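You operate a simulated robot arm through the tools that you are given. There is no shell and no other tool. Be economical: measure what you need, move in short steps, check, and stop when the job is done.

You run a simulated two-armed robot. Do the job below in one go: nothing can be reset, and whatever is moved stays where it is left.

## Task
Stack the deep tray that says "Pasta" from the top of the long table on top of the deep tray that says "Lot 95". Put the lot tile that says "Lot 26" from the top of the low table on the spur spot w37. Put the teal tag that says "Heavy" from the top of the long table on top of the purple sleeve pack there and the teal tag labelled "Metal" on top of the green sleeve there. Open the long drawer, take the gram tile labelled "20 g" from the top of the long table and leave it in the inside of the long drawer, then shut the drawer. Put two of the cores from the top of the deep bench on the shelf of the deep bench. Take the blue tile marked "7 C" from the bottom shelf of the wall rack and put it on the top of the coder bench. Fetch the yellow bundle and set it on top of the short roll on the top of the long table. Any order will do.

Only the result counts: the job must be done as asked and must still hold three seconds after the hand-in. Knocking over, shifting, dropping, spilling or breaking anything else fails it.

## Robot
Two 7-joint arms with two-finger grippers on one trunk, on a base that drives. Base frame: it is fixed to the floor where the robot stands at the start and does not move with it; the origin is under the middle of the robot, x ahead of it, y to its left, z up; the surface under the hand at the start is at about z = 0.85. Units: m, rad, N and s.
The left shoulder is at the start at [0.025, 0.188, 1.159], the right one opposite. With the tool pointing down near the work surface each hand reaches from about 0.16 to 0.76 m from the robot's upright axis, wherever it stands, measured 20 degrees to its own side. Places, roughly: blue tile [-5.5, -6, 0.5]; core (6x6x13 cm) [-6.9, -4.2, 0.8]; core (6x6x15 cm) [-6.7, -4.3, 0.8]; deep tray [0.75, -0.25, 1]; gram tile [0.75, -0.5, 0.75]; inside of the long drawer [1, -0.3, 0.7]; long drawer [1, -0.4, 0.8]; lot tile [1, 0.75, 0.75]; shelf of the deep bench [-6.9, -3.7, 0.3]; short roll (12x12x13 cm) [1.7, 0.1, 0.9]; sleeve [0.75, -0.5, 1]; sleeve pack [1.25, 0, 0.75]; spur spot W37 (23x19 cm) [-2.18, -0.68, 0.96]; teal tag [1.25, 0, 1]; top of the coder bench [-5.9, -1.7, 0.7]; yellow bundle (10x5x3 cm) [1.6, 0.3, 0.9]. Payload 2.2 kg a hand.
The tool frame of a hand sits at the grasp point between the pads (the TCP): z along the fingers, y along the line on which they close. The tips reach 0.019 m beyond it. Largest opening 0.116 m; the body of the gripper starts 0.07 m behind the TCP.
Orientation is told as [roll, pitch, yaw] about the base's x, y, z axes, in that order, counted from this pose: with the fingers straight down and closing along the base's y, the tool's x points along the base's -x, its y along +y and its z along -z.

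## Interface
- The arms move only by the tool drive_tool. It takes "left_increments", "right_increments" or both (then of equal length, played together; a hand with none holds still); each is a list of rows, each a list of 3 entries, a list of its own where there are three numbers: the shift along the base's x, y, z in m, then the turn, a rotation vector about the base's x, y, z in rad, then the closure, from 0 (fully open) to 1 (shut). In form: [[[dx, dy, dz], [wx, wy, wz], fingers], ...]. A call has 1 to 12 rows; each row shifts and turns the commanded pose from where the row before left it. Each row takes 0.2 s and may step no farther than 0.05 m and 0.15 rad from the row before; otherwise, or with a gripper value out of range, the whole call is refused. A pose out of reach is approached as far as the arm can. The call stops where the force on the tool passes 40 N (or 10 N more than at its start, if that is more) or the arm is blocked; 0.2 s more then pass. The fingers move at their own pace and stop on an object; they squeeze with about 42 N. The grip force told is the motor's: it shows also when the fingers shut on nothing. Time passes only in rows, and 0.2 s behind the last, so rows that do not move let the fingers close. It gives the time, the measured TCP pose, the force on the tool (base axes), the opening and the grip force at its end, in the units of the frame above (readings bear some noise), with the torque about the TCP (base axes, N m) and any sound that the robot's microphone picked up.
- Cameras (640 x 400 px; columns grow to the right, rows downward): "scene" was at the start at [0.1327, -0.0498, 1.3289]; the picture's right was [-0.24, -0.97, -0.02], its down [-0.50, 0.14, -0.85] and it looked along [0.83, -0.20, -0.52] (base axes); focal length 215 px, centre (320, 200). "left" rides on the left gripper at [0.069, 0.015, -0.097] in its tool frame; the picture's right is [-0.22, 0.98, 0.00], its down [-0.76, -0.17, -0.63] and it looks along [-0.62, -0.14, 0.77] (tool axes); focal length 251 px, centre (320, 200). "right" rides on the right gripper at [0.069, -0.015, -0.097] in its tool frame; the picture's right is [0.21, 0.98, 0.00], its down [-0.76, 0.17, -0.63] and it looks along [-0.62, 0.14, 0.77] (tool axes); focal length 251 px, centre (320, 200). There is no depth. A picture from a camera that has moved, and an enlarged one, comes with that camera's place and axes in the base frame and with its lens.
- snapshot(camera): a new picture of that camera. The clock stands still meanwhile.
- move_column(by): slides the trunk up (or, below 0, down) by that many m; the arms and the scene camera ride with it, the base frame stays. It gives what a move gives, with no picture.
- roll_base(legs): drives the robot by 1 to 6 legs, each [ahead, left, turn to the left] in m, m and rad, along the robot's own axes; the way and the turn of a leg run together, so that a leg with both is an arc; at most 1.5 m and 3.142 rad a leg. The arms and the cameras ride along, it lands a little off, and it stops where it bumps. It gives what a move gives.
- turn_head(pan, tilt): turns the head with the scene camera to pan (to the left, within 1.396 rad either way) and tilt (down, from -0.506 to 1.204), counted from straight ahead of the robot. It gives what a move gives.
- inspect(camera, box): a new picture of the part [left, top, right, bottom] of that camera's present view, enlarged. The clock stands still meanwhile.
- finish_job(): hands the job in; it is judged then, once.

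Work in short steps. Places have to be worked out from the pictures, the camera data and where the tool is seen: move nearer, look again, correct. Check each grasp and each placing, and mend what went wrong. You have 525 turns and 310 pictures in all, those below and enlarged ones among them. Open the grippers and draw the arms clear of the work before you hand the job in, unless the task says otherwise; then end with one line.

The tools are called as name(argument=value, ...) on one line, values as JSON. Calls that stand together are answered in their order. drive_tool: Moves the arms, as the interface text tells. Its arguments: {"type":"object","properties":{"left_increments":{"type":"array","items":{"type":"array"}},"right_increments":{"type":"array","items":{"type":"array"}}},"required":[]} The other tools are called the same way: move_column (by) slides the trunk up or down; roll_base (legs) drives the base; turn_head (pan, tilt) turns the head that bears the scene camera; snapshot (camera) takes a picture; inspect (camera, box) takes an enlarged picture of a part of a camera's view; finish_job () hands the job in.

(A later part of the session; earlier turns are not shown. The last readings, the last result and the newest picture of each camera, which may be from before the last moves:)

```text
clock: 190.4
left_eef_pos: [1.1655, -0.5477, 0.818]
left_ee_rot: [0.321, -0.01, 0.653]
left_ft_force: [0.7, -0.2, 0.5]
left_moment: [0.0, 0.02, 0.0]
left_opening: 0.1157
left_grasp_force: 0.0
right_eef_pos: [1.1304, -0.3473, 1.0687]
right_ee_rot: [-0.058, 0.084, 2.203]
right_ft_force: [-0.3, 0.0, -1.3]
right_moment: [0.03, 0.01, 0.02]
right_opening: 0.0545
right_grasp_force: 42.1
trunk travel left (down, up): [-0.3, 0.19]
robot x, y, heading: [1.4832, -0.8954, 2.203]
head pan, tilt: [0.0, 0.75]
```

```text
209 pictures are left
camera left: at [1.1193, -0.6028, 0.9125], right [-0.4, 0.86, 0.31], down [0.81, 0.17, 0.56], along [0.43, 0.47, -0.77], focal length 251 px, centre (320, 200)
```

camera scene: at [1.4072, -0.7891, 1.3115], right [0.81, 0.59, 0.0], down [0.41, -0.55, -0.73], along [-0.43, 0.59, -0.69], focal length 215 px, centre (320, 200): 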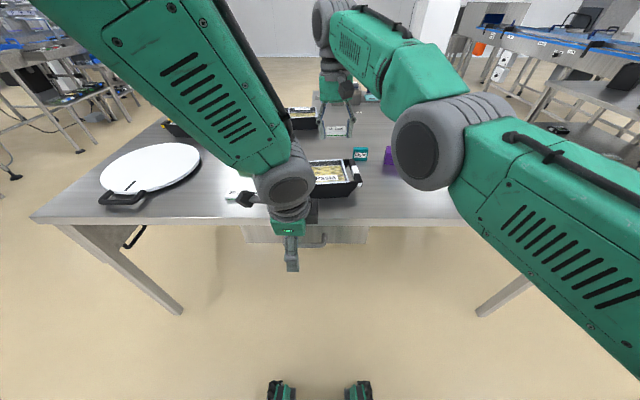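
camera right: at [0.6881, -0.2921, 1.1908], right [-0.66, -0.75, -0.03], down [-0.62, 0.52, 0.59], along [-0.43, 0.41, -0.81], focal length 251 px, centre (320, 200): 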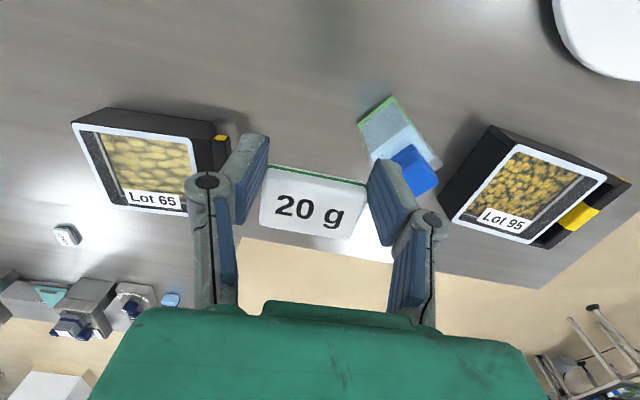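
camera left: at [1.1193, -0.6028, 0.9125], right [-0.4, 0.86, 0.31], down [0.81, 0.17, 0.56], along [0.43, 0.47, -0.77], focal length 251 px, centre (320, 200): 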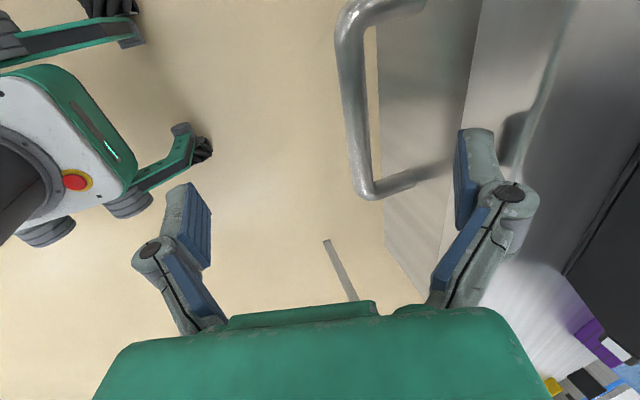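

Finger is lined up behind the bar (bar off≈1.090). I shift 6 mm toward the table and descend.

drive_tool(left_increments=[[[-0.0036, 0.0048, -0.01], [0, 0, 0], 0], [[0, 0, -0.014], [0, 0, 0], 0], [[0, 0, -0.014], [0, 0, 0], 0], [[0, 0, -0.014], [0, 0, 0], 0], [[0, 0, -0.014], [0, 0, 0], 0], [[0, 0, 0], [0, 0, 0], 0], [[0, 0, 0], [0, 0, 0], 0]])

snapshot(camera="left")

```text
clock: 192.0
left_eef_pos: [1.171, -0.5427, 0.7475]
left_ee_rot: [0.324, 0.009, 0.625]
left_ft_force: [0.1, 0.7, 0.5]
left_moment: [0.0, -0.02, -0.04]
left_opening: 0.116
left_grasp_force: 0.1
right_eef_pos: [1.1318, -0.3474, 1.0686]
right_ee_rot: [-0.06, 0.087, 2.203]
right_ft_force: [0.0, 0.3, -0.1]
right_moment: [-0.01, -0.01, -0.02]
right_opening: 0.0545
right_grasp_force: 41.8
trunk travel left (down, up): [-0.3, 0.19]
robot x, y, heading: [1.483, -0.8933, 2.204]
head pan, tilt: [0.0, 0.75]
```

```text
208 pictures are left
camera left: at [1.1254, -0.5965, 0.8441], right [-0.36, 0.88, 0.31], down [0.83, 0.15, 0.54], along [0.43, 0.45, -0.78], focal length 251 px, centre (320, 200)
```

left: 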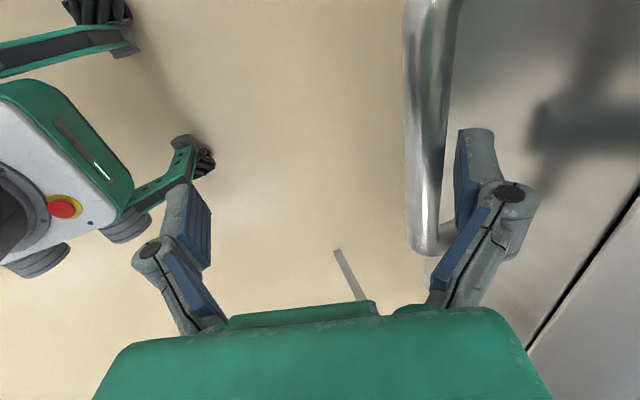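

The fingertip is behind the bar. I pull toward me.

drive_tool(left_increments=[[[0.012, -0.016, 0], [0, 0, 0], 0], [[0.012, -0.016, 0], [0, 0, 0], 0], [[0.012, -0.016, 0], [0, 0, 0], 0], [[0.012, -0.016, 0], [0, 0, 0], 0], [[0.012, -0.016, 0], [0, 0, 0], 0], [[0.012, -0.016, 0], [0, 0, 0], 0], [[0.012, -0.016, 0], [0, 0, 0], 0]])

snapshot(camera="scene")

```text
clock: 193.6
left_eef_pos: [1.2566, -0.6568, 0.7473]
left_ee_rot: [0.325, 0.007, 0.625]
left_ft_force: [-0.2, -0.5, 0.8]
left_moment: [-0.01, -0.02, -0.02]
left_opening: 0.1162
left_grasp_force: 0.0
right_eef_pos: [1.1315, -0.3478, 1.0689]
right_ee_rot: [-0.057, 0.081, 2.201]
right_ft_force: [0.0, -0.4, 0.0]
right_moment: [0.06, -0.01, -0.02]
right_opening: 0.0545
right_grasp_force: 41.9
trunk travel left (down, up): [-0.3, 0.19]
robot x, y, heading: [1.4811, -0.8925, 2.201]
head pan, tilt: [0.0, 0.75]
```

```text
207 pictures are left
camera scene: at [1.4082, -0.7883, 1.3115], right [0.81, 0.59, 0.0], down [0.41, -0.55, -0.73], along [-0.43, 0.59, -0.69], focal length 215 px, centre (320, 200)
```

scene: 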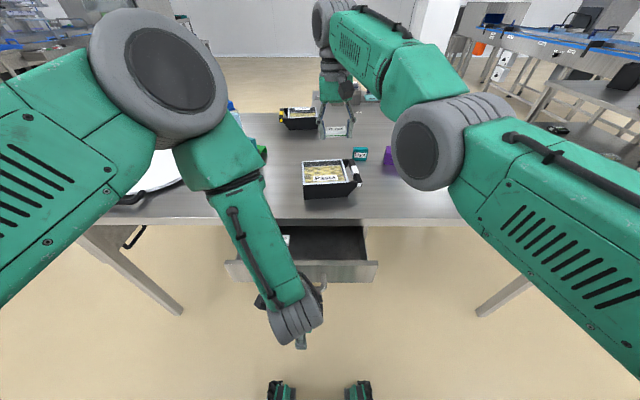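

The drawer is opening smoothly (~13 cm). I roll the base back 0.1 m to open it further.

roll_base(legs=[[-0.1, 0, 0]])

snapshot(camera="scene")

```text
clock: 194.8
left_eef_pos: [1.3155, -0.7375, 0.7479]
left_ee_rot: [0.324, 0.01, 0.625]
left_ft_force: [0.7, 0.0, 0.3]
left_moment: [0.0, -0.02, 0.04]
left_opening: 0.1162
left_grasp_force: 0.1
right_eef_pos: [1.1894, -0.429, 1.0689]
right_ee_rot: [-0.059, 0.087, 2.203]
right_ft_force: [0.2, 0.7, -1.0]
right_moment: [0.03, 0.0, -0.03]
right_opening: 0.0544
right_grasp_force: 41.8
trunk travel left (down, up): [-0.3, 0.19]
robot x, y, heading: [1.5412, -0.9756, 2.209]
head pan, tilt: [0.0, 0.75]
```

```text
206 pictures are left
camera scene: at [1.4672, -0.8684, 1.3114], right [0.81, 0.59, 0.0], down [0.41, -0.55, -0.73], along [-0.43, 0.59, -0.69], focal length 215 px, centre (320, 200)
```

scene: 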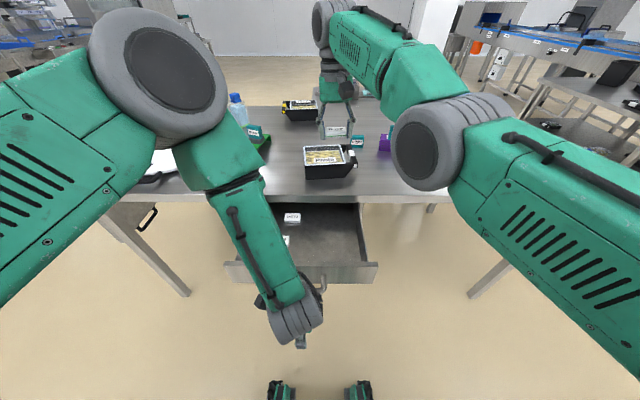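

Drawer is ~22 cm open. I bring the right hand with the tile over the free right part of the drawer.

drive_tool(right_increments=[[[0.02, -0.022, -0.01], [0, 0, 0], 1], [[0.02, -0.022, -0.02], [0, 0, 0], 1], [[0.02, -0.022, -0.02], [0, 0, 0], 1], [[0.02, -0.02, -0.02], [0, 0, 0], 1], [[0, 0, -0.02], [0, 0, 0], 1], [[0, 0, 0], [0, 0, 0], 1], [[0, 0, 0], [0, 0, 0], 1], [[0, 0, 0], [0, 0, 0], 1], [[0, 0, 0], [0, 0, 0], 1], [[0, 0, 0], [0, 0, 0], 1]])

snapshot(camera="right")

snapshot(camera="scene")

```text
clock: 196.9
left_eef_pos: [1.3166, -0.7402, 0.7496]
left_ee_rot: [0.328, 0.008, 0.626]
left_ft_force: [0.7, 0.2, -0.1]
left_moment: [0.01, 0.01, -0.01]
left_opening: 0.1161
left_grasp_force: 0.1
right_eef_pos: [1.1786, -0.4311, 1.0035]
right_ee_rot: [-0.059, 0.085, 2.201]
right_ft_force: [-0.7, 0.2, 0.5]
right_moment: [-0.02, 0.0, 0.0]
right_opening: 0.0545
right_grasp_force: 41.8
right hand out of reach, approached as far as the arm can: row 1, 2, 3, 4
trunk travel left (down, up): [-0.3, 0.19]
robot x, y, heading: [1.5383, -0.97, 2.206]
head pan, tilt: [0.0, 0.75]
```

```text
205 pictures are left
camera right: at [1.2216, -0.4745, 1.1064], right [-0.66, -0.75, -0.04], down [-0.64, 0.53, 0.56], along [-0.4, 0.39, -0.83], focal length 251 px, centre (320, 200)
```

right: 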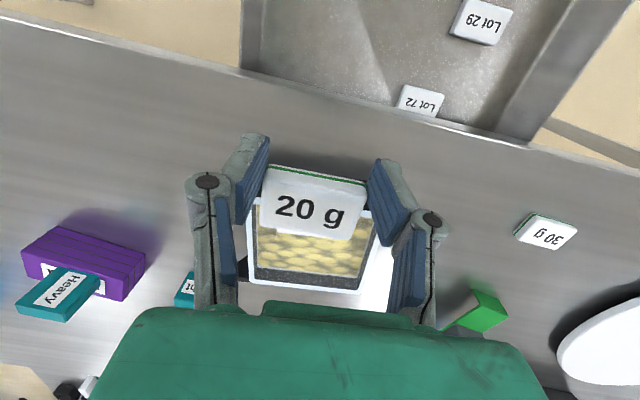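

```text
204 pictures are left
camera scene: at [1.4671, -0.8685, 1.3115], right [0.81, 0.59, 0.0], down [0.41, -0.55, -0.73], along [-0.43, 0.59, -0.69], focal length 215 px, centre (320, 200)
```

scene: 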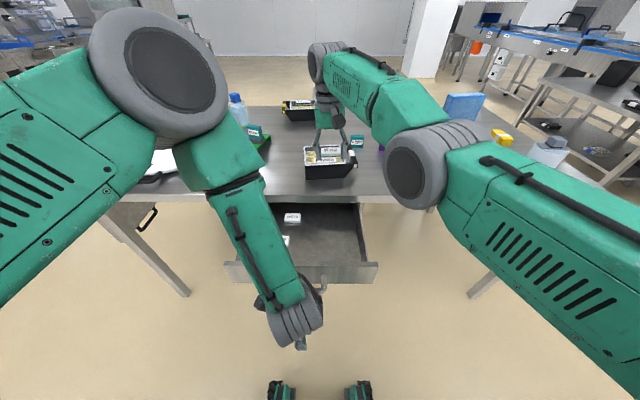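

The commanded pose is still beyond reach; I keep pulling the right hand back toward me.

drive_tool(right_increments=[[[0.025, -0.034, 0], [0, 0, 0], 1], [[0.025, -0.034, 0], [0, 0, 0], 1], [[0.025, -0.034, 0], [0, 0, 0], 1]])

drive_tool(right_increments=[[[0.012, -0.016, 0], [0, 0, 0], 1], [[0.012, -0.016, 0], [0, 0, 0], 1]])

```text
clock: 197.8
left_eef_pos: [1.3158, -0.7399, 0.7492]
left_ee_rot: [0.327, 0.01, 0.629]
left_ft_force: [1.1, 0.5, 0.4]
left_moment: [-0.02, 0.03, 0.01]
left_opening: 0.1162
left_grasp_force: 0.0
right_eef_pos: [1.171, -0.4444, 1.014]
right_ee_rot: [-0.103, 0.064, 2.196]
right_ft_force: [-3.4, -5.7, -0.9]
right_moment: [0.38, -0.27, 0.05]
right_opening: 0.0544
right_grasp_force: 41.9
right hand out of reach, approached as far as the arm can: row 1, 2, 3
trunk travel left (down, up): [-0.3, 0.19]
robot x, y, heading: [1.5407, -0.9749, 2.206]
head pan, tilt: [0.0, 0.75]
```

```text
clock: 198.3
left_eef_pos: [1.3168, -0.7394, 0.7495]
left_ee_rot: [0.329, 0.006, 0.627]
left_ft_force: [0.2, 0.1, 0.3]
left_moment: [0.0, 0.02, -0.01]
left_opening: 0.1159
left_grasp_force: 0.0
right_eef_pos: [1.1668, -0.453, 1.0133]
right_ee_rot: [-0.059, 0.083, 2.203]
right_ft_force: [0.2, 1.1, -0.1]
right_moment: [-0.01, 0.01, 0.01]
right_opening: 0.0546
right_grasp_force: 42.3
right hand out of reach, approached as far as the arm can: row 1, 2
trunk travel left (down, up): [-0.3, 0.19]
robot x, y, heading: [1.5381, -0.9733, 2.204]
head pan, tilt: [0.0, 0.75]
```

The arm is stuck short of the commanded pose; I move the command back outward to resynchronise it.

drive_tool(right_increments=[[[-0.029, 0.04, 0], [0, 0, 0], 1], [[-0.029, 0.04, 0], [0, 0, 0], 1], [[-0.029, 0.04, 0], [0, 0, 0], 1], [[-0.029, 0.04, 0], [0, 0, 0], 1], [[-0.029, 0.04, 0], [0, 0, 0], 1], [[-0.029, 0.04, 0], [0, 0, 0], 1]])

drive_tool(right_increments=[[[-0.029, 0.04, 0], [0, 0, 0], 1], [[-0.029, 0.04, 0], [0, 0, 0], 1], [[-0.029, 0.04, 0], [0, 0, 0], 1]])

```text
clock: 199.8
left_eef_pos: [1.3167, -0.7389, 0.7489]
left_ee_rot: [0.329, 0.008, 0.626]
left_ft_force: [-1.6, -0.8, 0.3]
left_moment: [0.02, 0.04, 0.01]
left_opening: 0.116
left_grasp_force: 0.1
right_eef_pos: [1.1945, -0.4008, 0.9993]
right_ee_rot: [-0.055, 0.082, 2.202]
right_ft_force: [-0.1, -0.8, -1.0]
right_moment: [-0.03, 0.02, 0.03]
right_opening: 0.0546
right_grasp_force: 41.7
right hand out of reach, approached as far as the arm can: row 1, 2, 3, 4, 5, 6
trunk travel left (down, up): [-0.3, 0.19]
robot x, y, heading: [1.5407, -0.9729, 2.205]
head pan, tilt: [0.0, 0.75]
```

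```text
clock: 200.6
left_eef_pos: [1.3157, -0.7389, 0.7486]
left_ee_rot: [0.328, 0.008, 0.625]
left_ft_force: [-0.4, -0.1, -0.6]
left_moment: [0.03, 0.03, 0.03]
left_opening: 0.1162
left_grasp_force: 0.2
right_eef_pos: [1.1932, -0.3997, 1.0003]
right_ee_rot: [-0.058, 0.082, 2.205]
right_ft_force: [-0.5, 0.2, 0.6]
right_moment: [0.0, -0.02, -0.02]
right_opening: 0.0544
right_grasp_force: 41.6
right hand out of reach, approached as far as the arm can: row 1, 2, 3
trunk travel left (down, up): [-0.3, 0.19]
robot x, y, heading: [1.5438, -0.9733, 2.208]
head pan, tilt: [0.0, 0.75]
```

Probably the elbow is straight (singular). I tilt the right tool forward a bit so the wrist moves back and the elbow bends, while retreating.

drive_tool(right_increments=[[[0, 0, 0.01], [0.08, 0.06, 0], 1], [[0, 0, 0.01], [0.08, 0.06, 0], 1], [[0, 0, 0.01], [0.08, 0.06, 0], 1], [[0, 0, 0.01], [0.08, 0.06, 0], 1]])

drive_tool(right_increments=[[[0.018, -0.024, 0], [0, 0, 0], 1], [[0.018, -0.024, 0], [0, 0, 0], 1], [[0.018, -0.024, 0], [0, 0, 0], 1]])

```text
clock: 201.6
left_eef_pos: [1.3161, -0.7398, 0.7505]
left_ee_rot: [0.326, 0.006, 0.626]
left_ft_force: [-0.8, -0.1, -0.3]
left_moment: [0.02, -0.01, 0.0]
left_opening: 0.1157
left_grasp_force: 0.2
right_eef_pos: [1.1351, -0.364, 1.0491]
right_ee_rot: [-0.055, -0.315, 2.202]
right_ft_force: [0.3, 0.1, -0.2]
right_moment: [-0.02, -0.04, -0.01]
right_opening: 0.0544
right_grasp_force: 42.4
right hand out of reach, approached as far as the arm can: row 1, 2, 3, 4
trunk travel left (down, up): [-0.3, 0.19]
robot x, y, heading: [1.5425, -0.9753, 2.207]
head pan, tilt: [0.0, 0.75]
```

```text
clock: 202.3
left_eef_pos: [1.3158, -0.74, 0.7493]
left_ee_rot: [0.326, 0.008, 0.625]
left_ft_force: [0.1, 0.6, 0.3]
left_moment: [0.01, 0.0, -0.01]
left_opening: 0.1161
left_grasp_force: 0.2
right_eef_pos: [1.1264, -0.3808, 1.0566]
right_ee_rot: [-0.057, -0.316, 2.203]
right_ft_force: [0.1, 0.3, -0.6]
right_moment: [-0.02, -0.03, 0.02]
right_opening: 0.0545
right_grasp_force: 42.2
right hand out of reach, approached as far as the arm can: row 1, 2, 3
trunk travel left (down, up): [-0.3, 0.19]
robot x, y, heading: [1.5408, -0.9709, 2.204]
head pan, tilt: [0.0, 0.75]
```

The command apparently stayed behind (to the left) when the base moved. I move the command to the right.

drive_tool(right_increments=[[[0.045, 0, 0], [0, 0, 0], 1], [[0.045, 0, 0], [0, 0, 0], 1], [[0.045, 0, 0], [0, 0, 0], 1], [[0.045, 0, 0], [0, 0, 0], 1], [[0.045, 0, 0], [0, 0, 0], 1]])

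```text
clock: 203.6
left_eef_pos: [1.3171, -0.7382, 0.7479]
left_ee_rot: [0.328, 0.011, 0.625]
left_ft_force: [0.4, 0.3, -0.2]
left_moment: [-0.02, -0.01, 0.03]
left_opening: 0.1159
left_grasp_force: 0.1
right_eef_pos: [1.2079, -0.2728, 1.086]
right_ee_rot: [-0.052, -0.318, 2.201]
right_ft_force: [0.8, 0.4, -0.3]
right_moment: [-0.03, 0.02, -0.02]
right_opening: 0.0547
right_grasp_force: 42.2
right hand out of reach, approached as far as the arm can: row 1, 2, 3, 4, 5
trunk travel left (down, up): [-0.3, 0.19]
robot x, y, heading: [1.5416, -0.9722, 2.202]
head pan, tilt: [0.0, 0.75]
```

Nearly resynchronised. Now I pull the right hand back over the drawer.

drive_tool(right_increments=[[[0.01, -0.035, 0], [0, 0, 0], 1], [[0.01, -0.035, 0], [0, 0, 0], 1], [[0.01, -0.035, 0], [0, 0, 0], 1]])

```text
clock: 204.3
left_eef_pos: [1.3166, -0.7404, 0.7493]
left_ee_rot: [0.331, 0.007, 0.624]
left_ft_force: [-0.4, 0.0, -0.5]
left_moment: [-0.02, 0.01, 0.02]
left_opening: 0.1162
left_grasp_force: 0.1
right_eef_pos: [1.1684, -0.3299, 1.1013]
right_ee_rot: [-0.054, -0.316, 2.201]
right_ft_force: [-0.4, -0.6, 0.3]
right_moment: [0.02, -0.03, -0.01]
right_opening: 0.0544
right_grasp_force: 42.2
right hand out of reach, approached as far as the arm can: row 1, 2, 3
trunk travel left (down, up): [-0.3, 0.19]
robot x, y, heading: [1.5445, -0.9731, 2.202]
head pan, tilt: [0.0, 0.75]
```

Continue pulling back and watch.

drive_tool(right_increments=[[[0.03, -0.035, 0], [0, 0, 0], 1], [[0.03, -0.035, 0], [0, 0, 0], 1], [[0.03, -0.035, 0], [0, 0, 0], 1]])

snapshot(camera="scene")

```text
clock: 205.2
left_eef_pos: [1.3155, -0.7385, 0.7487]
left_ee_rot: [0.328, 0.008, 0.624]
left_ft_force: [-0.1, -0.2, 0.1]
left_moment: [0.0, 0.0, 0.01]
left_opening: 0.1158
left_grasp_force: 0.1
right_eef_pos: [1.1558, -0.3583, 1.1282]
right_ee_rot: [-0.053, -0.316, 2.203]
right_ft_force: [0.1, 0.3, -0.2]
right_moment: [0.02, -0.04, 0.01]
right_opening: 0.0545
right_grasp_force: 41.5
right hand out of reach, approached as far as the arm can: row 1, 2, 3
trunk travel left (down, up): [-0.3, 0.19]
robot x, y, heading: [1.5413, -0.9723, 2.207]
head pan, tilt: [0.0, 0.75]
```

```text
203 pictures are left
camera scene: at [1.4667, -0.8689, 1.3114], right [0.81, 0.59, 0.0], down [0.41, -0.55, -0.73], along [-0.43, 0.59, -0.69], focal length 215 px, centre (320, 200)
```

scene: 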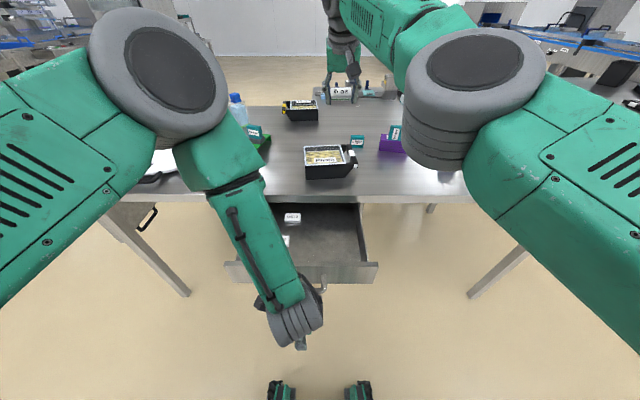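

The tilt seems to limit it now; I undo the tilt.

drive_tool(right_increments=[[[0, 0, 0], [-0.08, -0.06, 0], 1], [[0, 0, 0], [-0.08, -0.06, 0], 1], [[0, 0, 0], [-0.08, -0.06, 0], 1], [[0, 0, 0], [-0.08, -0.06, 0], 1], [[0, 0, 0], [0, 0, 0], 1]])

drive_tool(right_increments=[[[0.02, -0.03, 0], [0, 0, 0], 1], [[0.02, -0.03, 0], [0, 0, 0], 1], [[0.02, -0.03, 0], [0, 0, 0], 1]])

```text
clock: 206.3
left_eef_pos: [1.3165, -0.7397, 0.7493]
left_ee_rot: [0.328, 0.009, 0.625]
left_ft_force: [0.2, -0.8, 0.4]
left_moment: [0.01, -0.01, -0.01]
left_opening: 0.116
left_grasp_force: 0.0
right_eef_pos: [1.2136, -0.4034, 1.1116]
right_ee_rot: [-0.058, 0.085, 2.204]
right_ft_force: [-0.1, -0.2, 0.7]
right_moment: [-0.01, 0.02, -0.03]
right_opening: 0.0543
right_grasp_force: 42.3
right hand out of reach, approached as far as the arm can: row 1, 2, 3, 4
trunk travel left (down, up): [-0.3, 0.19]
robot x, y, heading: [1.5426, -0.9739, 2.207]
head pan, tilt: [0.0, 0.75]
```

```text
clock: 207.2
left_eef_pos: [1.3169, -0.739, 0.7483]
left_ee_rot: [0.329, 0.009, 0.625]
left_ft_force: [0.4, -0.5, -0.4]
left_moment: [-0.02, -0.02, 0.03]
left_opening: 0.116
left_grasp_force: 0.1
right_eef_pos: [1.2135, -0.4042, 1.1126]
right_ee_rot: [-0.058, 0.081, 2.201]
right_ft_force: [0.6, 0.0, 0.8]
right_moment: [0.01, -0.02, 0.01]
right_opening: 0.0547
right_grasp_force: 41.7
right hand out of reach, approached as far as the arm can: row 1, 2, 3
trunk travel left (down, up): [-0.3, 0.19]
robot x, y, heading: [1.5414, -0.9731, 2.206]
head pan, tilt: [0.0, 0.75]
```

Unclear which way the command is off. I test by commanding downward and to the right, away from my body, and watch for the out-of-reach flag.

drive_tool(right_increments=[[[0.02, 0.03, -0.02], [0, 0, 0], 1], [[0.02, 0.03, -0.02], [0, 0, 0], 1], [[0.02, 0.03, -0.02], [0, 0, 0], 1], [[0.02, 0.03, -0.02], [0, 0, 0], 1], [[0.0, 0.03, 0], [0, 0, 0], 1], [[0.0, 0.03, 0], [0, 0, 0], 1], [[-0.02, 0.03, 0], [0, 0, 0], 1], [[-0.02, 0.03, 0], [0, 0, 0], 1]])

```text
clock: 208.9
left_eef_pos: [1.3164, -0.7395, 0.7497]
left_ee_rot: [0.326, 0.009, 0.625]
left_ft_force: [0.0, -0.1, 0.0]
left_moment: [0.03, 0.0, -0.01]
left_opening: 0.116
left_grasp_force: 0.1
right_eef_pos: [1.3188, -0.2625, 1.029]
right_ee_rot: [-0.057, 0.081, 2.203]
right_ft_force: [0.2, -0.1, 0.1]
right_moment: [0.03, 0.01, 0.02]
right_opening: 0.0544
right_grasp_force: 42.2
right hand out of reach, approached as far as the arm can: row 4, 5, 6, 7, 8
trunk travel left (down, up): [-0.3, 0.19]
robot x, y, heading: [1.5392, -0.974, 2.206]
head pan, tilt: [0.0, 0.75]
```

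I see: the right hand can't come inward across the middle; it needs the target on its own side. I unhook the left hand upward and roll the base left.

drive_tool(left_increments=[[[-0.004, 0.005, 0.01], [0, 0, 0], 0], [[0, 0, 0.03], [0, 0, 0], 0], [[0, 0, 0.03], [0, 0, 0], 0], [[0, 0, 0.04], [0, 0, 0], 0], [[0, 0, 0.04], [0, 0, 0], 0], [[0, 0, 0.04], [0, 0, 0], 0]])

drive_tool(right_increments=[[[0.03, -0.04, 0], [0, 0, 0], 1], [[0.03, -0.04, 0], [0, 0, 0], 1], [[0.03, -0.04, 0], [0, 0, 0], 1], [[0.03, -0.04, 0], [0, 0, 0], 1]])

roll_base(legs=[[0, 0.2, 0]])

snapshot(camera="scene")

```text
clock: 210.3
left_eef_pos: [1.3141, -0.7352, 0.9415]
left_ee_rot: [0.33, 0.007, 0.624]
left_ft_force: [-0.4, -0.9, -0.7]
left_moment: [-0.02, -0.01, -0.04]
left_opening: 0.1158
left_grasp_force: 0.0
right_eef_pos: [1.3195, -0.2644, 1.0307]
right_ee_rot: [-0.057, 0.08, 2.205]
right_ft_force: [-0.5, -0.3, -0.6]
right_moment: [0.0, -0.02, -0.03]
right_opening: 0.0546
right_grasp_force: 42.0
trunk travel left (down, up): [-0.3, 0.19]
robot x, y, heading: [1.5441, -0.9728, 2.211]
head pan, tilt: [0.0, 0.75]
```

```text
clock: 211.3
left_eef_pos: [1.3128, -0.7346, 0.9405]
left_ee_rot: [0.328, 0.009, 0.626]
left_ft_force: [-1.1, -0.6, -0.4]
left_moment: [-0.01, 0.01, 0.0]
left_opening: 0.1163
left_grasp_force: 0.0
right_eef_pos: [1.3143, -0.2725, 1.0441]
right_ee_rot: [-0.056, 0.082, 2.203]
right_ft_force: [0.0, 0.1, -0.7]
right_moment: [0.0, 0.0, 0.04]
right_opening: 0.0545
right_grasp_force: 42.0
right hand out of reach, approached as far as the arm can: row 1, 2, 3, 4
trunk travel left (down, up): [-0.3, 0.19]
robot x, y, heading: [1.5412, -0.9734, 2.205]
head pan, tilt: [0.0, 0.75]
```

```text
clock: 212.9
left_eef_pos: [1.1524, -0.8517, 0.9396]
left_ee_rot: [0.329, 0.009, 0.626]
left_ft_force: [0.1, -0.1, 1.0]
left_moment: [0.03, -0.01, -0.04]
left_opening: 0.116
left_grasp_force: 0.0
right_eef_pos: [1.154, -0.3907, 1.0424]
right_ee_rot: [-0.057, 0.084, 2.205]
right_ft_force: [0.4, 0.2, -0.3]
right_moment: [0.0, -0.02, -0.01]
right_opening: 0.0546
right_grasp_force: 42.0
trunk travel left (down, up): [-0.3, 0.19]
robot x, y, heading: [1.3771, -1.0928, 2.207]
head pan, tilt: [0.0, 0.75]
```

```text
202 pictures are left
camera scene: at [1.3109, -0.9837, 1.3115], right [0.81, 0.59, 0.0], down [0.4, -0.55, -0.73], along [-0.43, 0.58, -0.69], focal length 215 px, centre (320, 200)
```

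scene: 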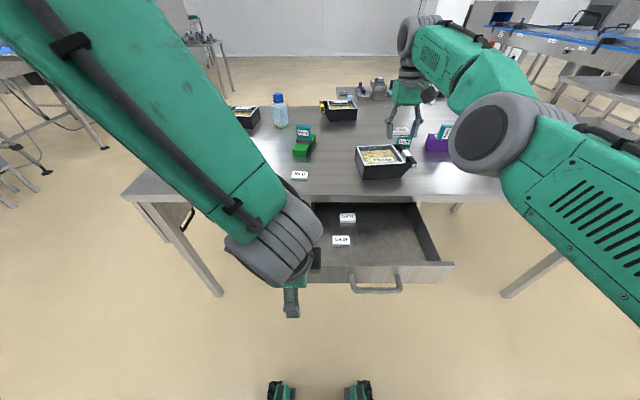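

Inward moves from near-full extension don't take. I try small inward steps with a slight sideways component.

drive_tool(right_increments=[[[0.01, 0.0, 0.0], [0, 0, 0], 1], [[0.01, -0.005, 0.0], [0, 0, 0], 1], [[0.01, -0.01, 0.0], [0, 0, 0], 1], [[0.01, -0.01, 0], [0, 0, 0], 1]])

```text
clock: 213.9
left_eef_pos: [1.1461, -0.8592, 0.9413]
left_ee_rot: [0.333, 0.001, 0.628]
left_ft_force: [-0.1, 0.2, -0.2]
left_moment: [0.03, 0.0, -0.03]
left_opening: 0.1159
left_grasp_force: 0.1
right_eef_pos: [1.1565, -0.3903, 1.0518]
right_ee_rot: [-0.065, 0.082, 2.204]
right_ft_force: [0.4, -0.8, -0.8]
right_moment: [0.0, -0.02, -0.01]
right_opening: 0.0547
right_grasp_force: 41.8
right hand out of reach, approached as far as the arm can: row 1, 2, 3, 4
trunk travel left (down, up): [-0.3, 0.19]
robot x, y, heading: [1.3772, -1.0916, 2.208]
head pan, tilt: [0.0, 0.75]
```

Perhaps a wrist joint is at its limit. I try yawing the hand a little and then moving inward.

drive_tool(right_increments=[[[0, 0, 0], [0, 0, -0.12], 1], [[0, 0, 0], [0, 0, -0.12], 1], [[0, 0, 0], [0, 0, -0.12], 1], [[0.01, -0.014, 0], [0, 0, -0.1], 1], [[0.01, -0.014, 0], [0, 0, 0], 1], [[0.01, -0.014, 0], [0, 0, 0], 1]])

```text
clock: 215.3
left_eef_pos: [1.1546, -0.8558, 0.9422]
left_ee_rot: [0.33, 0.009, 0.627]
left_ft_force: [0.2, 0.2, 0.3]
left_moment: [0.07, 0.04, -0.01]
left_opening: 0.116
left_grasp_force: 0.1
right_eef_pos: [1.1943, -0.4291, 1.0494]
right_ee_rot: [-0.057, 0.081, 1.741]
right_ft_force: [0.7, -0.1, -0.3]
right_moment: [0.0, -0.02, -0.01]
right_opening: 0.0545
right_grasp_force: 42.2
trunk travel left (down, up): [-0.3, 0.19]
robot x, y, heading: [1.3796, -1.0957, 2.203]
head pan, tilt: [0.0, 0.75]
```

Yaw was the limiter; the hand moves freely now. I bring the tile over the drawer's free right part.

drive_tool(right_increments=[[[0.02, -0.015, 0], [0, 0, 0], 1], [[0.02, -0.015, 0], [0, 0, 0], 1], [[0.02, -0.015, -0.02], [0, 0, 0], 1], [[0.02, -0.015, -0.03], [0, 0, 0], 1], [[0, 0, -0.04], [0, 0, 0], 1], [[0, 0, -0.04], [0, 0, 0], 1], [[0, 0, 0], [0, 0, 0], 1], [[0, 0, 0], [0, 0, 0], 1], [[0, 0, 0], [0, 0, 0], 1]])

snapshot(camera="scene")

snapshot(camera="right")

```text
clock: 217.3
left_eef_pos: [1.152, -0.8571, 0.9406]
left_ee_rot: [0.332, 0.006, 0.626]
left_ft_force: [-0.4, 0.3, 0.6]
left_moment: [0.01, -0.01, -0.02]
left_opening: 0.1162
left_grasp_force: 0.1
right_eef_pos: [1.2729, -0.4894, 0.918]
right_ee_rot: [-0.061, 0.079, 1.742]
right_ft_force: [0.1, 0.5, 0.9]
right_moment: [-0.01, 0.03, 0.01]
right_opening: 0.0544
right_grasp_force: 42.0
trunk travel left (down, up): [-0.3, 0.19]
robot x, y, heading: [1.3821, -1.0902, 2.205]
head pan, tilt: [0.0, 0.75]
```

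```text
201 pictures are left
camera scene: at [1.3081, -0.987, 1.3116], right [0.8, 0.59, 0.0], down [0.41, -0.55, -0.73], along [-0.43, 0.59, -0.68], focal length 215 px, centre (320, 200)
```

scene: 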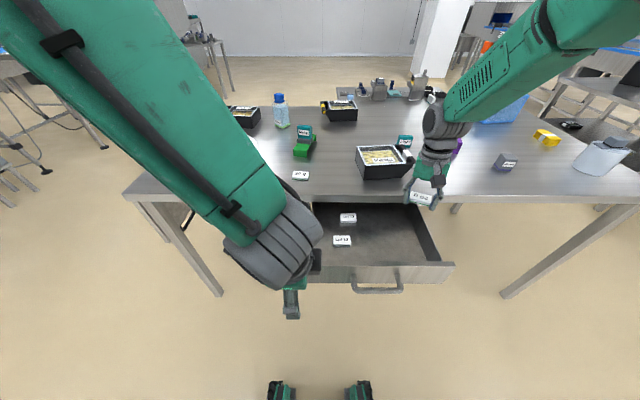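

```text
200 pictures are left
camera right: at [1.2912, -0.5487, 1.0212], right [-0.92, -0.38, -0.04], down [-0.34, 0.76, 0.56], along [-0.18, 0.53, -0.83], focal length 251 px, centre (320, 200)
```

right: 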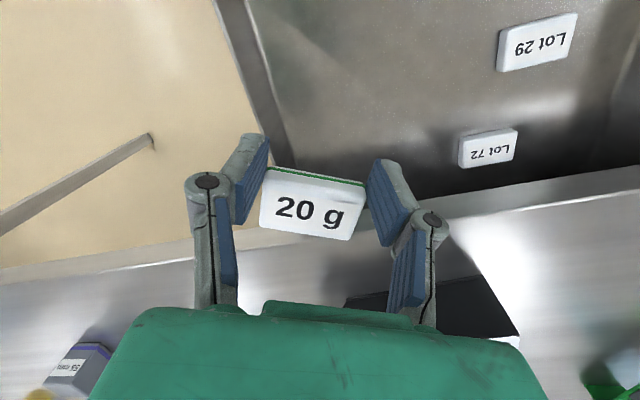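

I shift toward the drawer's middle (clear of wall and other tiles) and lower into it.

drive_tool(right_increments=[[[-0.012, -0.018, 0], [0, 0, 0], 1], [[-0.011, -0.018, 0], [0, 0, 0], 1], [[-0.011, -0.018, 0], [0, 0, 0], 1], [[0, 0, -0.03], [0, 0, 0], 1], [[0, 0, -0.03], [0, 0, 0], 1], [[0, 0, -0.03], [0, 0, 0], 1], [[0, 0, -0.02], [0, 0, 0], 1], [[0, 0, 0], [0, 0, 0], 1], [[0, 0, 0], [0, 0, 0], 1]])

snapshot(camera="right")

```text
clock: 219.3
left_eef_pos: [1.151, -0.8564, 0.9413]
left_ee_rot: [0.331, 0.005, 0.627]
left_ft_force: [-0.6, -0.1, -0.2]
left_moment: [0.01, 0.0, 0.0]
left_opening: 0.1161
left_grasp_force: 0.0
right_eef_pos: [1.2377, -0.5437, 0.8087]
right_ee_rot: [-0.062, 0.079, 1.742]
right_ft_force: [-0.6, 0.2, -0.5]
right_moment: [0.01, 0.0, 0.02]
right_opening: 0.0543
right_grasp_force: 41.9
trunk travel left (down, up): [-0.3, 0.19]
robot x, y, heading: [1.3805, -1.0918, 2.203]
head pan, tilt: [0.0, 0.75]
```

```text
199 pictures are left
camera right: at [1.2572, -0.6024, 0.9116], right [-0.92, -0.38, -0.04], down [-0.34, 0.76, 0.56], along [-0.18, 0.53, -0.83], focal length 251 px, centre (320, 200)
```

right: 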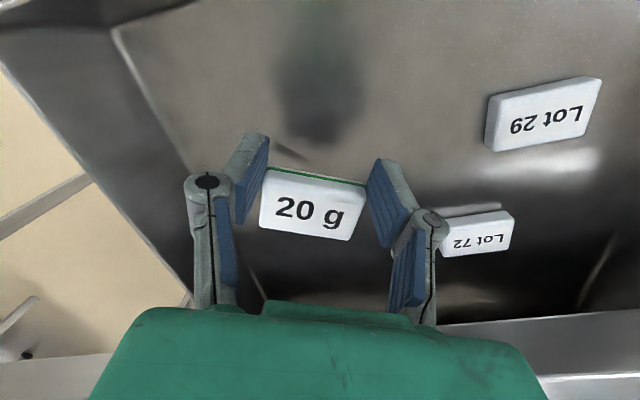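

Inside the drawer, free floor below. I lower until contact.

drive_tool(right_increments=[[[0, 0, -0.015], [0, 0, 0], 1], [[0, 0, -0.01], [0, 0, 0], 1], [[0, 0, -0.008], [0, 0, 0], 1]])

drive_tool(right_increments=[[[0, 0, -0.006], [0, 0, 0], 1], [[0, 0, -0.004], [0, 0, 0], 1]])

```text
clock: 220.1
left_eef_pos: [1.1525, -0.8561, 0.9413]
left_ee_rot: [0.332, 0.005, 0.626]
left_ft_force: [-0.1, 0.1, 0.7]
left_moment: [0.01, 0.02, 0.0]
left_opening: 0.1158
left_grasp_force: 0.0
right_eef_pos: [1.2386, -0.543, 0.7755]
right_ee_rot: [-0.061, 0.081, 1.744]
right_ft_force: [0.1, -0.2, -0.7]
right_moment: [-0.01, -0.02, 0.03]
right_opening: 0.0544
right_grasp_force: 42.1
trunk travel left (down, up): [-0.3, 0.19]
robot x, y, heading: [1.38, -1.091, 2.21]
head pan, tilt: [0.0, 0.75]
```

```text
clock: 220.7
left_eef_pos: [1.152, -0.8568, 0.9409]
left_ee_rot: [0.334, 0.006, 0.628]
left_ft_force: [0.7, -0.2, -0.8]
left_moment: [0.03, 0.03, 0.01]
left_opening: 0.1159
left_grasp_force: 0.1
right_eef_pos: [1.2375, -0.5445, 0.7661]
right_ee_rot: [-0.062, 0.081, 1.744]
right_ft_force: [0.1, 0.9, 0.1]
right_moment: [-0.02, -0.04, 0.01]
right_opening: 0.0543
right_grasp_force: 41.9
trunk travel left (down, up): [-0.3, 0.19]
robot x, y, heading: [1.3786, -1.0962, 2.205]
head pan, tilt: [0.0, 0.75]
```

drive_tool(right_increments=[[[0, 0, -0.005], [0, 0, 0], 1], [[0, 0, -0.004], [0, 0, 0], 1]])

drive_tool(right_increments=[[[0, 0, -0.004], [0, 0, 0], 1], [[0, 0, -0.004], [0, 0, 0], 1]])

```text
clock: 221.3
left_eef_pos: [1.1512, -0.8569, 0.9405]
left_ee_rot: [0.331, 0.005, 0.626]
left_ft_force: [0.2, -0.1, 0.7]
left_moment: [0.01, 0.05, 0.0]
left_opening: 0.1161
left_grasp_force: 0.0
right_eef_pos: [1.236, -0.5453, 0.7574]
right_ee_rot: [-0.06, 0.081, 1.743]
right_ft_force: [-0.8, -0.5, -0.2]
right_moment: [-0.02, -0.03, 0.02]
right_opening: 0.0546
right_grasp_force: 42.5
trunk travel left (down, up): [-0.3, 0.19]
robot x, y, heading: [1.379, -1.0906, 2.204]
head pan, tilt: [0.0, 0.75]
```

```text
clock: 221.9
left_eef_pos: [1.151, -0.858, 0.9421]
left_ee_rot: [0.333, 0.004, 0.626]
left_ft_force: [0.0, -0.1, 0.1]
left_moment: [-0.03, 0.02, 0.02]
left_opening: 0.1157
left_grasp_force: 0.0
right_eef_pos: [1.2374, -0.5435, 0.7512]
right_ee_rot: [-0.062, 0.076, 1.744]
right_ft_force: [1.7, 1.8, 25.2]
right_moment: [0.97, 0.35, -0.11]
right_opening: 0.0546
right_grasp_force: 41.7
trunk travel left (down, up): [-0.3, 0.19]
robot x, y, heading: [1.3773, -1.0901, 2.206]
head pan, tilt: [0.0, 0.75]
```

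Contact with the drawer floor. Release and rise.

drive_tool(right_increments=[[[0, 0, 0.003], [0, 0, 0], 1], [[0, 0, 0], [0, 0, 0], 0.4], [[0, 0, 0], [0, 0, 0], 0.3], [[0, 0, 0.03], [0, 0, 0], 0.3], [[0, 0, 0.04], [0, 0, 0], 0.3], [[0, 0, 0.045], [0, 0, 0], 0.3], [[0, 0, 0.045], [0, 0, 0], 0.3], [[0, 0, 0.045], [0, 0, 0], 0.3]])

snapshot(camera="right")

```text
clock: 223.7
left_eef_pos: [1.1512, -0.8575, 0.9408]
left_ee_rot: [0.334, 0.008, 0.626]
left_ft_force: [0.1, -0.5, -0.3]
left_moment: [0.07, 0.03, 0.02]
left_opening: 0.1162
left_grasp_force: 0.1
right_eef_pos: [1.2384, -0.5445, 0.9577]
right_ee_rot: [-0.062, 0.08, 1.743]
right_ft_force: [0.6, 0.4, -0.9]
right_moment: [0.06, 0.05, -0.02]
right_opening: 0.0811
right_grasp_force: 0.0
trunk travel left (down, up): [-0.3, 0.19]
robot x, y, heading: [1.3799, -1.0912, 2.205]
head pan, tilt: [0.0, 0.75]
```

```text
198 pictures are left
camera right: at [1.2572, -0.6033, 1.0607], right [-0.92, -0.38, -0.04], down [-0.34, 0.76, 0.56], along [-0.18, 0.53, -0.83], focal length 251 px, centre (320, 200)
```

right: 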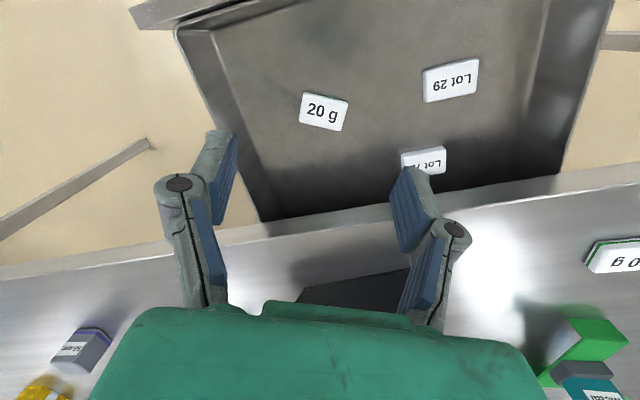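

The 20 g tile lies in the drawer. I raise the right hand, roll right so the left hand is in front of the handle again, close the left fingers and look.

drive_tool(right_increments=[[[0, 0, 0.04], [0, 0, 0], 0], [[0, 0, 0.04], [0, 0, 0], 0], [[0, 0, 0.04], [0, 0, 0], 0]], left_increments=[[[0, 0, 0], [0, 0, 0], 1], [[0, 0, 0], [0, 0, 0], 1], [[0, 0, 0], [0, 0, 0], 1]])

roll_base(legs=[[0, -0.2, 0]])

snapshot(camera="left")

```text
clock: 224.5
left_eef_pos: [1.1509, -0.8576, 0.9433]
left_ee_rot: [0.333, 0.004, 0.627]
left_ft_force: [0.1, -0.1, -0.1]
left_moment: [0.03, -0.02, 0.02]
left_opening: 0.0
left_grasp_force: 28.5
right_eef_pos: [1.2391, -0.5448, 1.0783]
right_ee_rot: [-0.061, 0.08, 1.743]
right_ft_force: [1.2, 0.3, -0.4]
right_moment: [0.0, 0.01, -0.03]
right_opening: 0.116
right_grasp_force: 0.0
trunk travel left (down, up): [-0.3, 0.19]
robot x, y, heading: [1.3799, -1.0892, 2.208]
head pan, tilt: [0.0, 0.75]
```

```text
clock: 226.1
left_eef_pos: [1.3114, -0.7388, 0.941]
left_ee_rot: [0.332, 0.002, 0.627]
left_ft_force: [0.7, 0.6, 0.4]
left_moment: [0.0, 0.0, -0.01]
left_opening: 0.0
left_grasp_force: 28.6
right_eef_pos: [1.3985, -0.4252, 1.078]
right_ee_rot: [-0.063, 0.08, 1.742]
right_ft_force: [0.0, -0.3, -0.2]
right_moment: [-0.01, 0.02, -0.01]
right_opening: 0.116
right_grasp_force: 0.1
trunk travel left (down, up): [-0.3, 0.19]
robot x, y, heading: [1.5426, -0.9776, 2.205]
head pan, tilt: [0.0, 0.75]
```

```text
197 pictures are left
camera left: at [1.2657, -0.7922, 1.0369], right [-0.37, 0.87, 0.32], down [0.83, 0.15, 0.54], along [0.43, 0.46, -0.78], focal length 251 px, centre (320, 200)
```

left: 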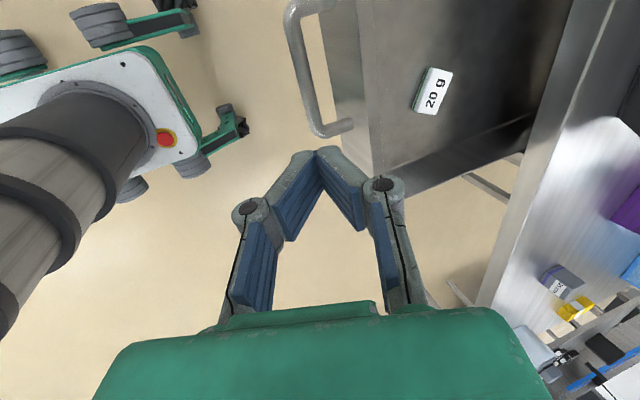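

Bar is at off≈1.333; fingertips will come down ~2 cm in front of it. Lower to bar height.

drive_tool(left_increments=[[[0, 0, -0.04], [0, 0, 0], 1], [[0, 0, -0.04], [0, 0, 0], 1], [[0, 0, -0.04], [0, 0, 0], 1], [[0, 0, -0.04], [0, 0, 0], 1], [[0, 0, -0.012], [0, 0, 0], 1], [[0, 0, 0], [0, 0, 0], 1], [[0, 0, 0], [0, 0, 0], 1]])

snapshot(camera="left")

```text
clock: 227.7
left_eef_pos: [1.3132, -0.742, 0.7689]
left_ee_rot: [0.333, 0.004, 0.628]
left_ft_force: [-0.3, -0.4, 0.4]
left_moment: [0.04, 0.0, -0.02]
left_opening: 0.0
left_grasp_force: 28.7
right_eef_pos: [1.4001, -0.4281, 1.0795]
right_ee_rot: [-0.061, 0.078, 1.744]
right_ft_force: [0.4, -0.8, -0.3]
right_moment: [-0.01, -0.1, 0.01]
right_opening: 0.1161
right_grasp_force: 0.1
trunk travel left (down, up): [-0.3, 0.19]
robot x, y, heading: [1.5434, -0.9758, 2.206]
head pan, tilt: [0.0, 0.75]
```

```text
196 pictures are left
camera left: at [1.2667, -0.7953, 0.8649], right [-0.37, 0.87, 0.32], down [0.83, 0.15, 0.54], along [0.42, 0.46, -0.78], focal length 251 px, centre (320, 200)
```

left: 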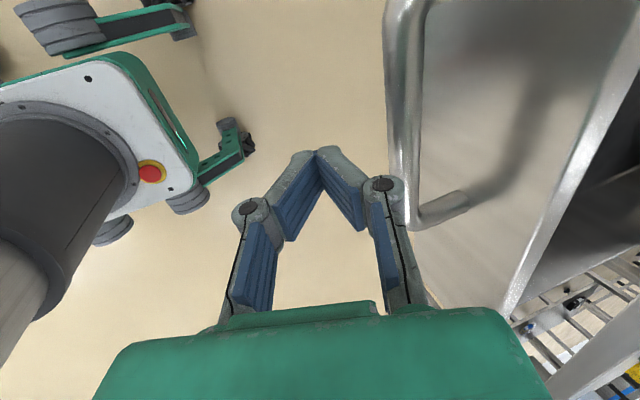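

Now push the drawer shut.

drive_tool(left_increments=[[[-0.015, 0.02, 0], [0, 0, 0], 1], [[-0.015, 0.02, 0], [0, 0, 0], 1], [[-0.015, 0.02, 0], [0, 0, 0], 1], [[-0.015, 0.02, 0], [0, 0, 0], 1], [[-0.015, 0.02, 0], [0, 0, 0], 1], [[-0.015, 0.02, 0], [0, 0, 0], 1], [[-0.015, 0.02, 0], [0, 0, 0], 1], [[-0.015, 0.02, 0], [0, 0, 0], 1], [[-0.015, 0.02, 0], [0, 0, 0], 1]])

snapshot(camera="left")

```text
clock: 229.7
left_eef_pos: [1.1808, -0.5574, 0.7702]
left_ee_rot: [0.334, 0.007, 0.628]
left_ft_force: [-0.2, 0.2, -1.0]
left_moment: [0.02, 0.03, 0.0]
left_opening: 0.0
left_grasp_force: 28.1
right_eef_pos: [1.4027, -0.4254, 1.0782]
right_ee_rot: [-0.059, 0.08, 1.743]
right_ft_force: [-0.4, -0.6, -0.3]
right_moment: [0.05, -0.01, 0.0]
right_opening: 0.1161
right_grasp_force: 0.2
trunk travel left (down, up): [-0.3, 0.19]
robot x, y, heading: [1.5393, -0.9723, 2.203]
head pan, tilt: [0.0, 0.75]
```

```text
195 pictures are left
camera left: at [1.1351, -0.6109, 0.866], right [-0.37, 0.87, 0.32], down [0.83, 0.15, 0.54], along [0.42, 0.46, -0.78], focal length 251 px, centre (320, 200)
```

left: 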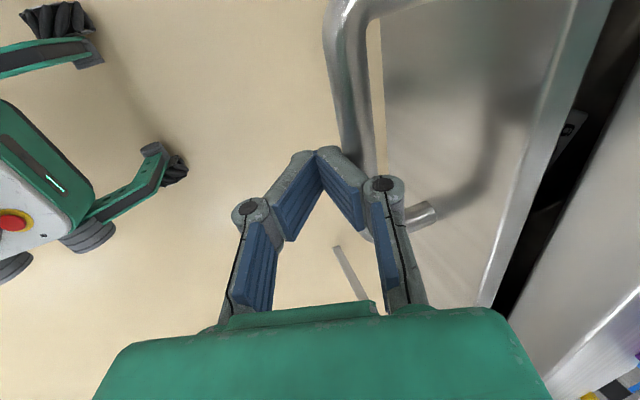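

Nearly shut; continue about 5 cm until it stops.

drive_tool(left_increments=[[[-0.009, 0.012, 0], [0, 0, 0], 1], [[-0.009, 0.012, 0], [0, 0, 0], 1], [[-0.009, 0.012, 0], [0, 0, 0], 1], [[-0.006, 0.008, 0], [0, 0, 0], 1]])

snapshot(camera="left")

```text
clock: 230.7
left_eef_pos: [1.1592, -0.528, 0.7692]
left_ee_rot: [0.318, 0.01, 0.626]
left_ft_force: [11.0, -21.4, 22.3]
left_moment: [0.23, 0.23, 0.08]
left_opening: 0.0
left_grasp_force: 28.4
right_eef_pos: [1.4055, -0.4316, 1.0824]
right_ee_rot: [-0.057, 0.075, 1.745]
right_ft_force: [0.1, 0.5, -0.1]
right_moment: [-0.03, -0.02, -0.01]
right_opening: 0.1161
right_grasp_force: 0.0
trunk travel left (down, up): [-0.3, 0.19]
robot x, y, heading: [1.5428, -0.9735, 2.207]
head pan, tilt: [0.0, 0.75]
stopped in row 4 (left hand): the force on the tool passed its limit at 52 N (the readings are from after the stop); the commanded pose is now the measured one
```

```text
194 pictures are left
camera left: at [1.1128, -0.5806, 0.8652], right [-0.37, 0.88, 0.3], down [0.83, 0.16, 0.54], along [0.43, 0.45, -0.78], focal length 251 px, centre (320, 200)
```

left: 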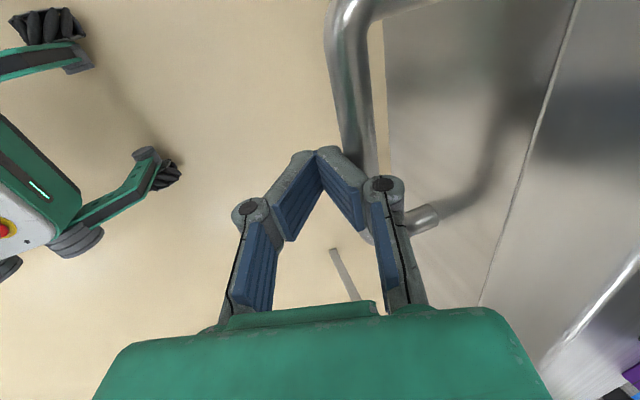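

Drawer is shut. I withdraw the left hand, raise and straighten it.

drive_tool(left_increments=[[[0.02, -0.027, 0.005], [0, 0, 0], 1], [[0.02, -0.027, 0.01], [0, 0, 0], 1], [[0.015, -0.02, 0.035], [0, 0, 0], 1], [[0, 0, 0.045], [-0.09, -0.065, 0], 1], [[0, 0, 0.045], [-0.09, -0.065, 0], 1], [[0, 0, 0.045], [-0.09, -0.065, 0], 1], [[0, 0, 0.045], [0, 0, 0.14], 1], [[0, 0, 0.045], [0, 0, 0.14], 0.5], [[0, 0, 0.045], [0, 0, 0.14], 0], [[0, 0, 0], [0, 0, 0.14], 0], [[0, 0, 0], [0, 0, 0.14], 0], [[0, 0, 0], [0, 0, 0.14], 0]])

drive_tool(left_increments=[[[0, 0, 0], [0, 0, 0.14], 0], [[0, 0, 0], [0, 0, 0.14], 0], [[0, 0, 0], [0, 0, 0.14], 0], [[0, 0, 0], [0, 0, 0.14], 0]], right_increments=[[[0, 0, 0.03], [0, 0, 0], 0], [[0, 0, 0.03], [0, 0, 0], 0], [[0, 0, 0.03], [0, 0, 0], 0], [[0, 0, 0.02], [0, 0, 0], 0]])

roll_base(legs=[[0, -0.58, 0], [0.22, 0, 0]])

snapshot(camera="scene")

```text
clock: 233.3
left_eef_pos: [1.2141, -0.5988, 1.0861]
left_ee_rot: [-0.011, 0.011, 1.464]
left_ft_force: [0.1, 0.1, 0.2]
left_moment: [0.03, 0.05, -0.01]
left_opening: 0.116
left_grasp_force: 0.1
right_eef_pos: [1.4046, -0.4273, 1.0798]
right_ee_rot: [-0.058, 0.076, 1.745]
right_ft_force: [0.3, 0.7, -0.1]
right_moment: [0.01, 0.04, 0.0]
right_opening: 0.1161
right_grasp_force: 0.0
trunk travel left (down, up): [-0.3, 0.19]
robot x, y, heading: [1.5425, -0.9777, 2.208]
head pan, tilt: [0.0, 0.75]
```

```text
clock: 234.3
left_eef_pos: [1.2141, -0.5988, 1.0878]
left_ee_rot: [-0.012, 0.007, 2.025]
left_ft_force: [0.2, 0.7, 0.0]
left_moment: [0.0, -0.01, -0.02]
left_opening: 0.1159
left_grasp_force: 0.0
right_eef_pos: [1.4057, -0.4274, 1.1904]
right_ee_rot: [-0.059, 0.077, 1.744]
right_ft_force: [-0.7, 0.1, 0.5]
right_moment: [0.03, -0.01, -0.04]
right_opening: 0.1159
right_grasp_force: 0.1
trunk travel left (down, up): [-0.3, 0.19]
robot x, y, heading: [1.5419, -0.9733, 2.208]
head pan, tilt: [0.0, 0.75]
```

```text
clock: 238.9
left_eef_pos: [1.5463, -0.0763, 1.0871]
left_ee_rot: [-0.01, 0.011, 2.028]
left_ft_force: [0.1, -0.2, -0.1]
left_moment: [-0.02, 0.01, 0.0]
left_opening: 0.1159
left_grasp_force: 0.0
right_eef_pos: [1.737, 0.0969, 1.1897]
right_ee_rot: [-0.057, 0.078, 1.751]
right_ft_force: [-0.5, -0.1, 0.3]
right_moment: [0.02, 0.01, 0.01]
right_opening: 0.1162
right_grasp_force: 0.1
trunk travel left (down, up): [-0.3, 0.19]
robot x, y, heading: [1.8764, -0.4513, 2.211]
head pan, tilt: [0.0, 0.75]
```

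```text
193 pictures are left
camera scene: at [1.8069, -0.3422, 1.3116], right [0.8, 0.6, -0.01], down [0.41, -0.55, -0.73], along [-0.44, 0.58, -0.68], focal length 215 px, centre (320, 200)
```

scene: 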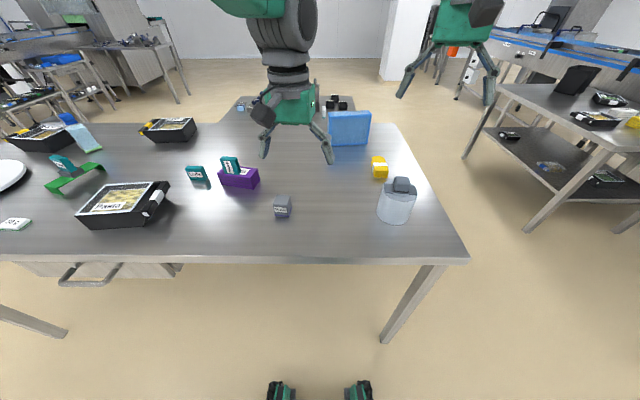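

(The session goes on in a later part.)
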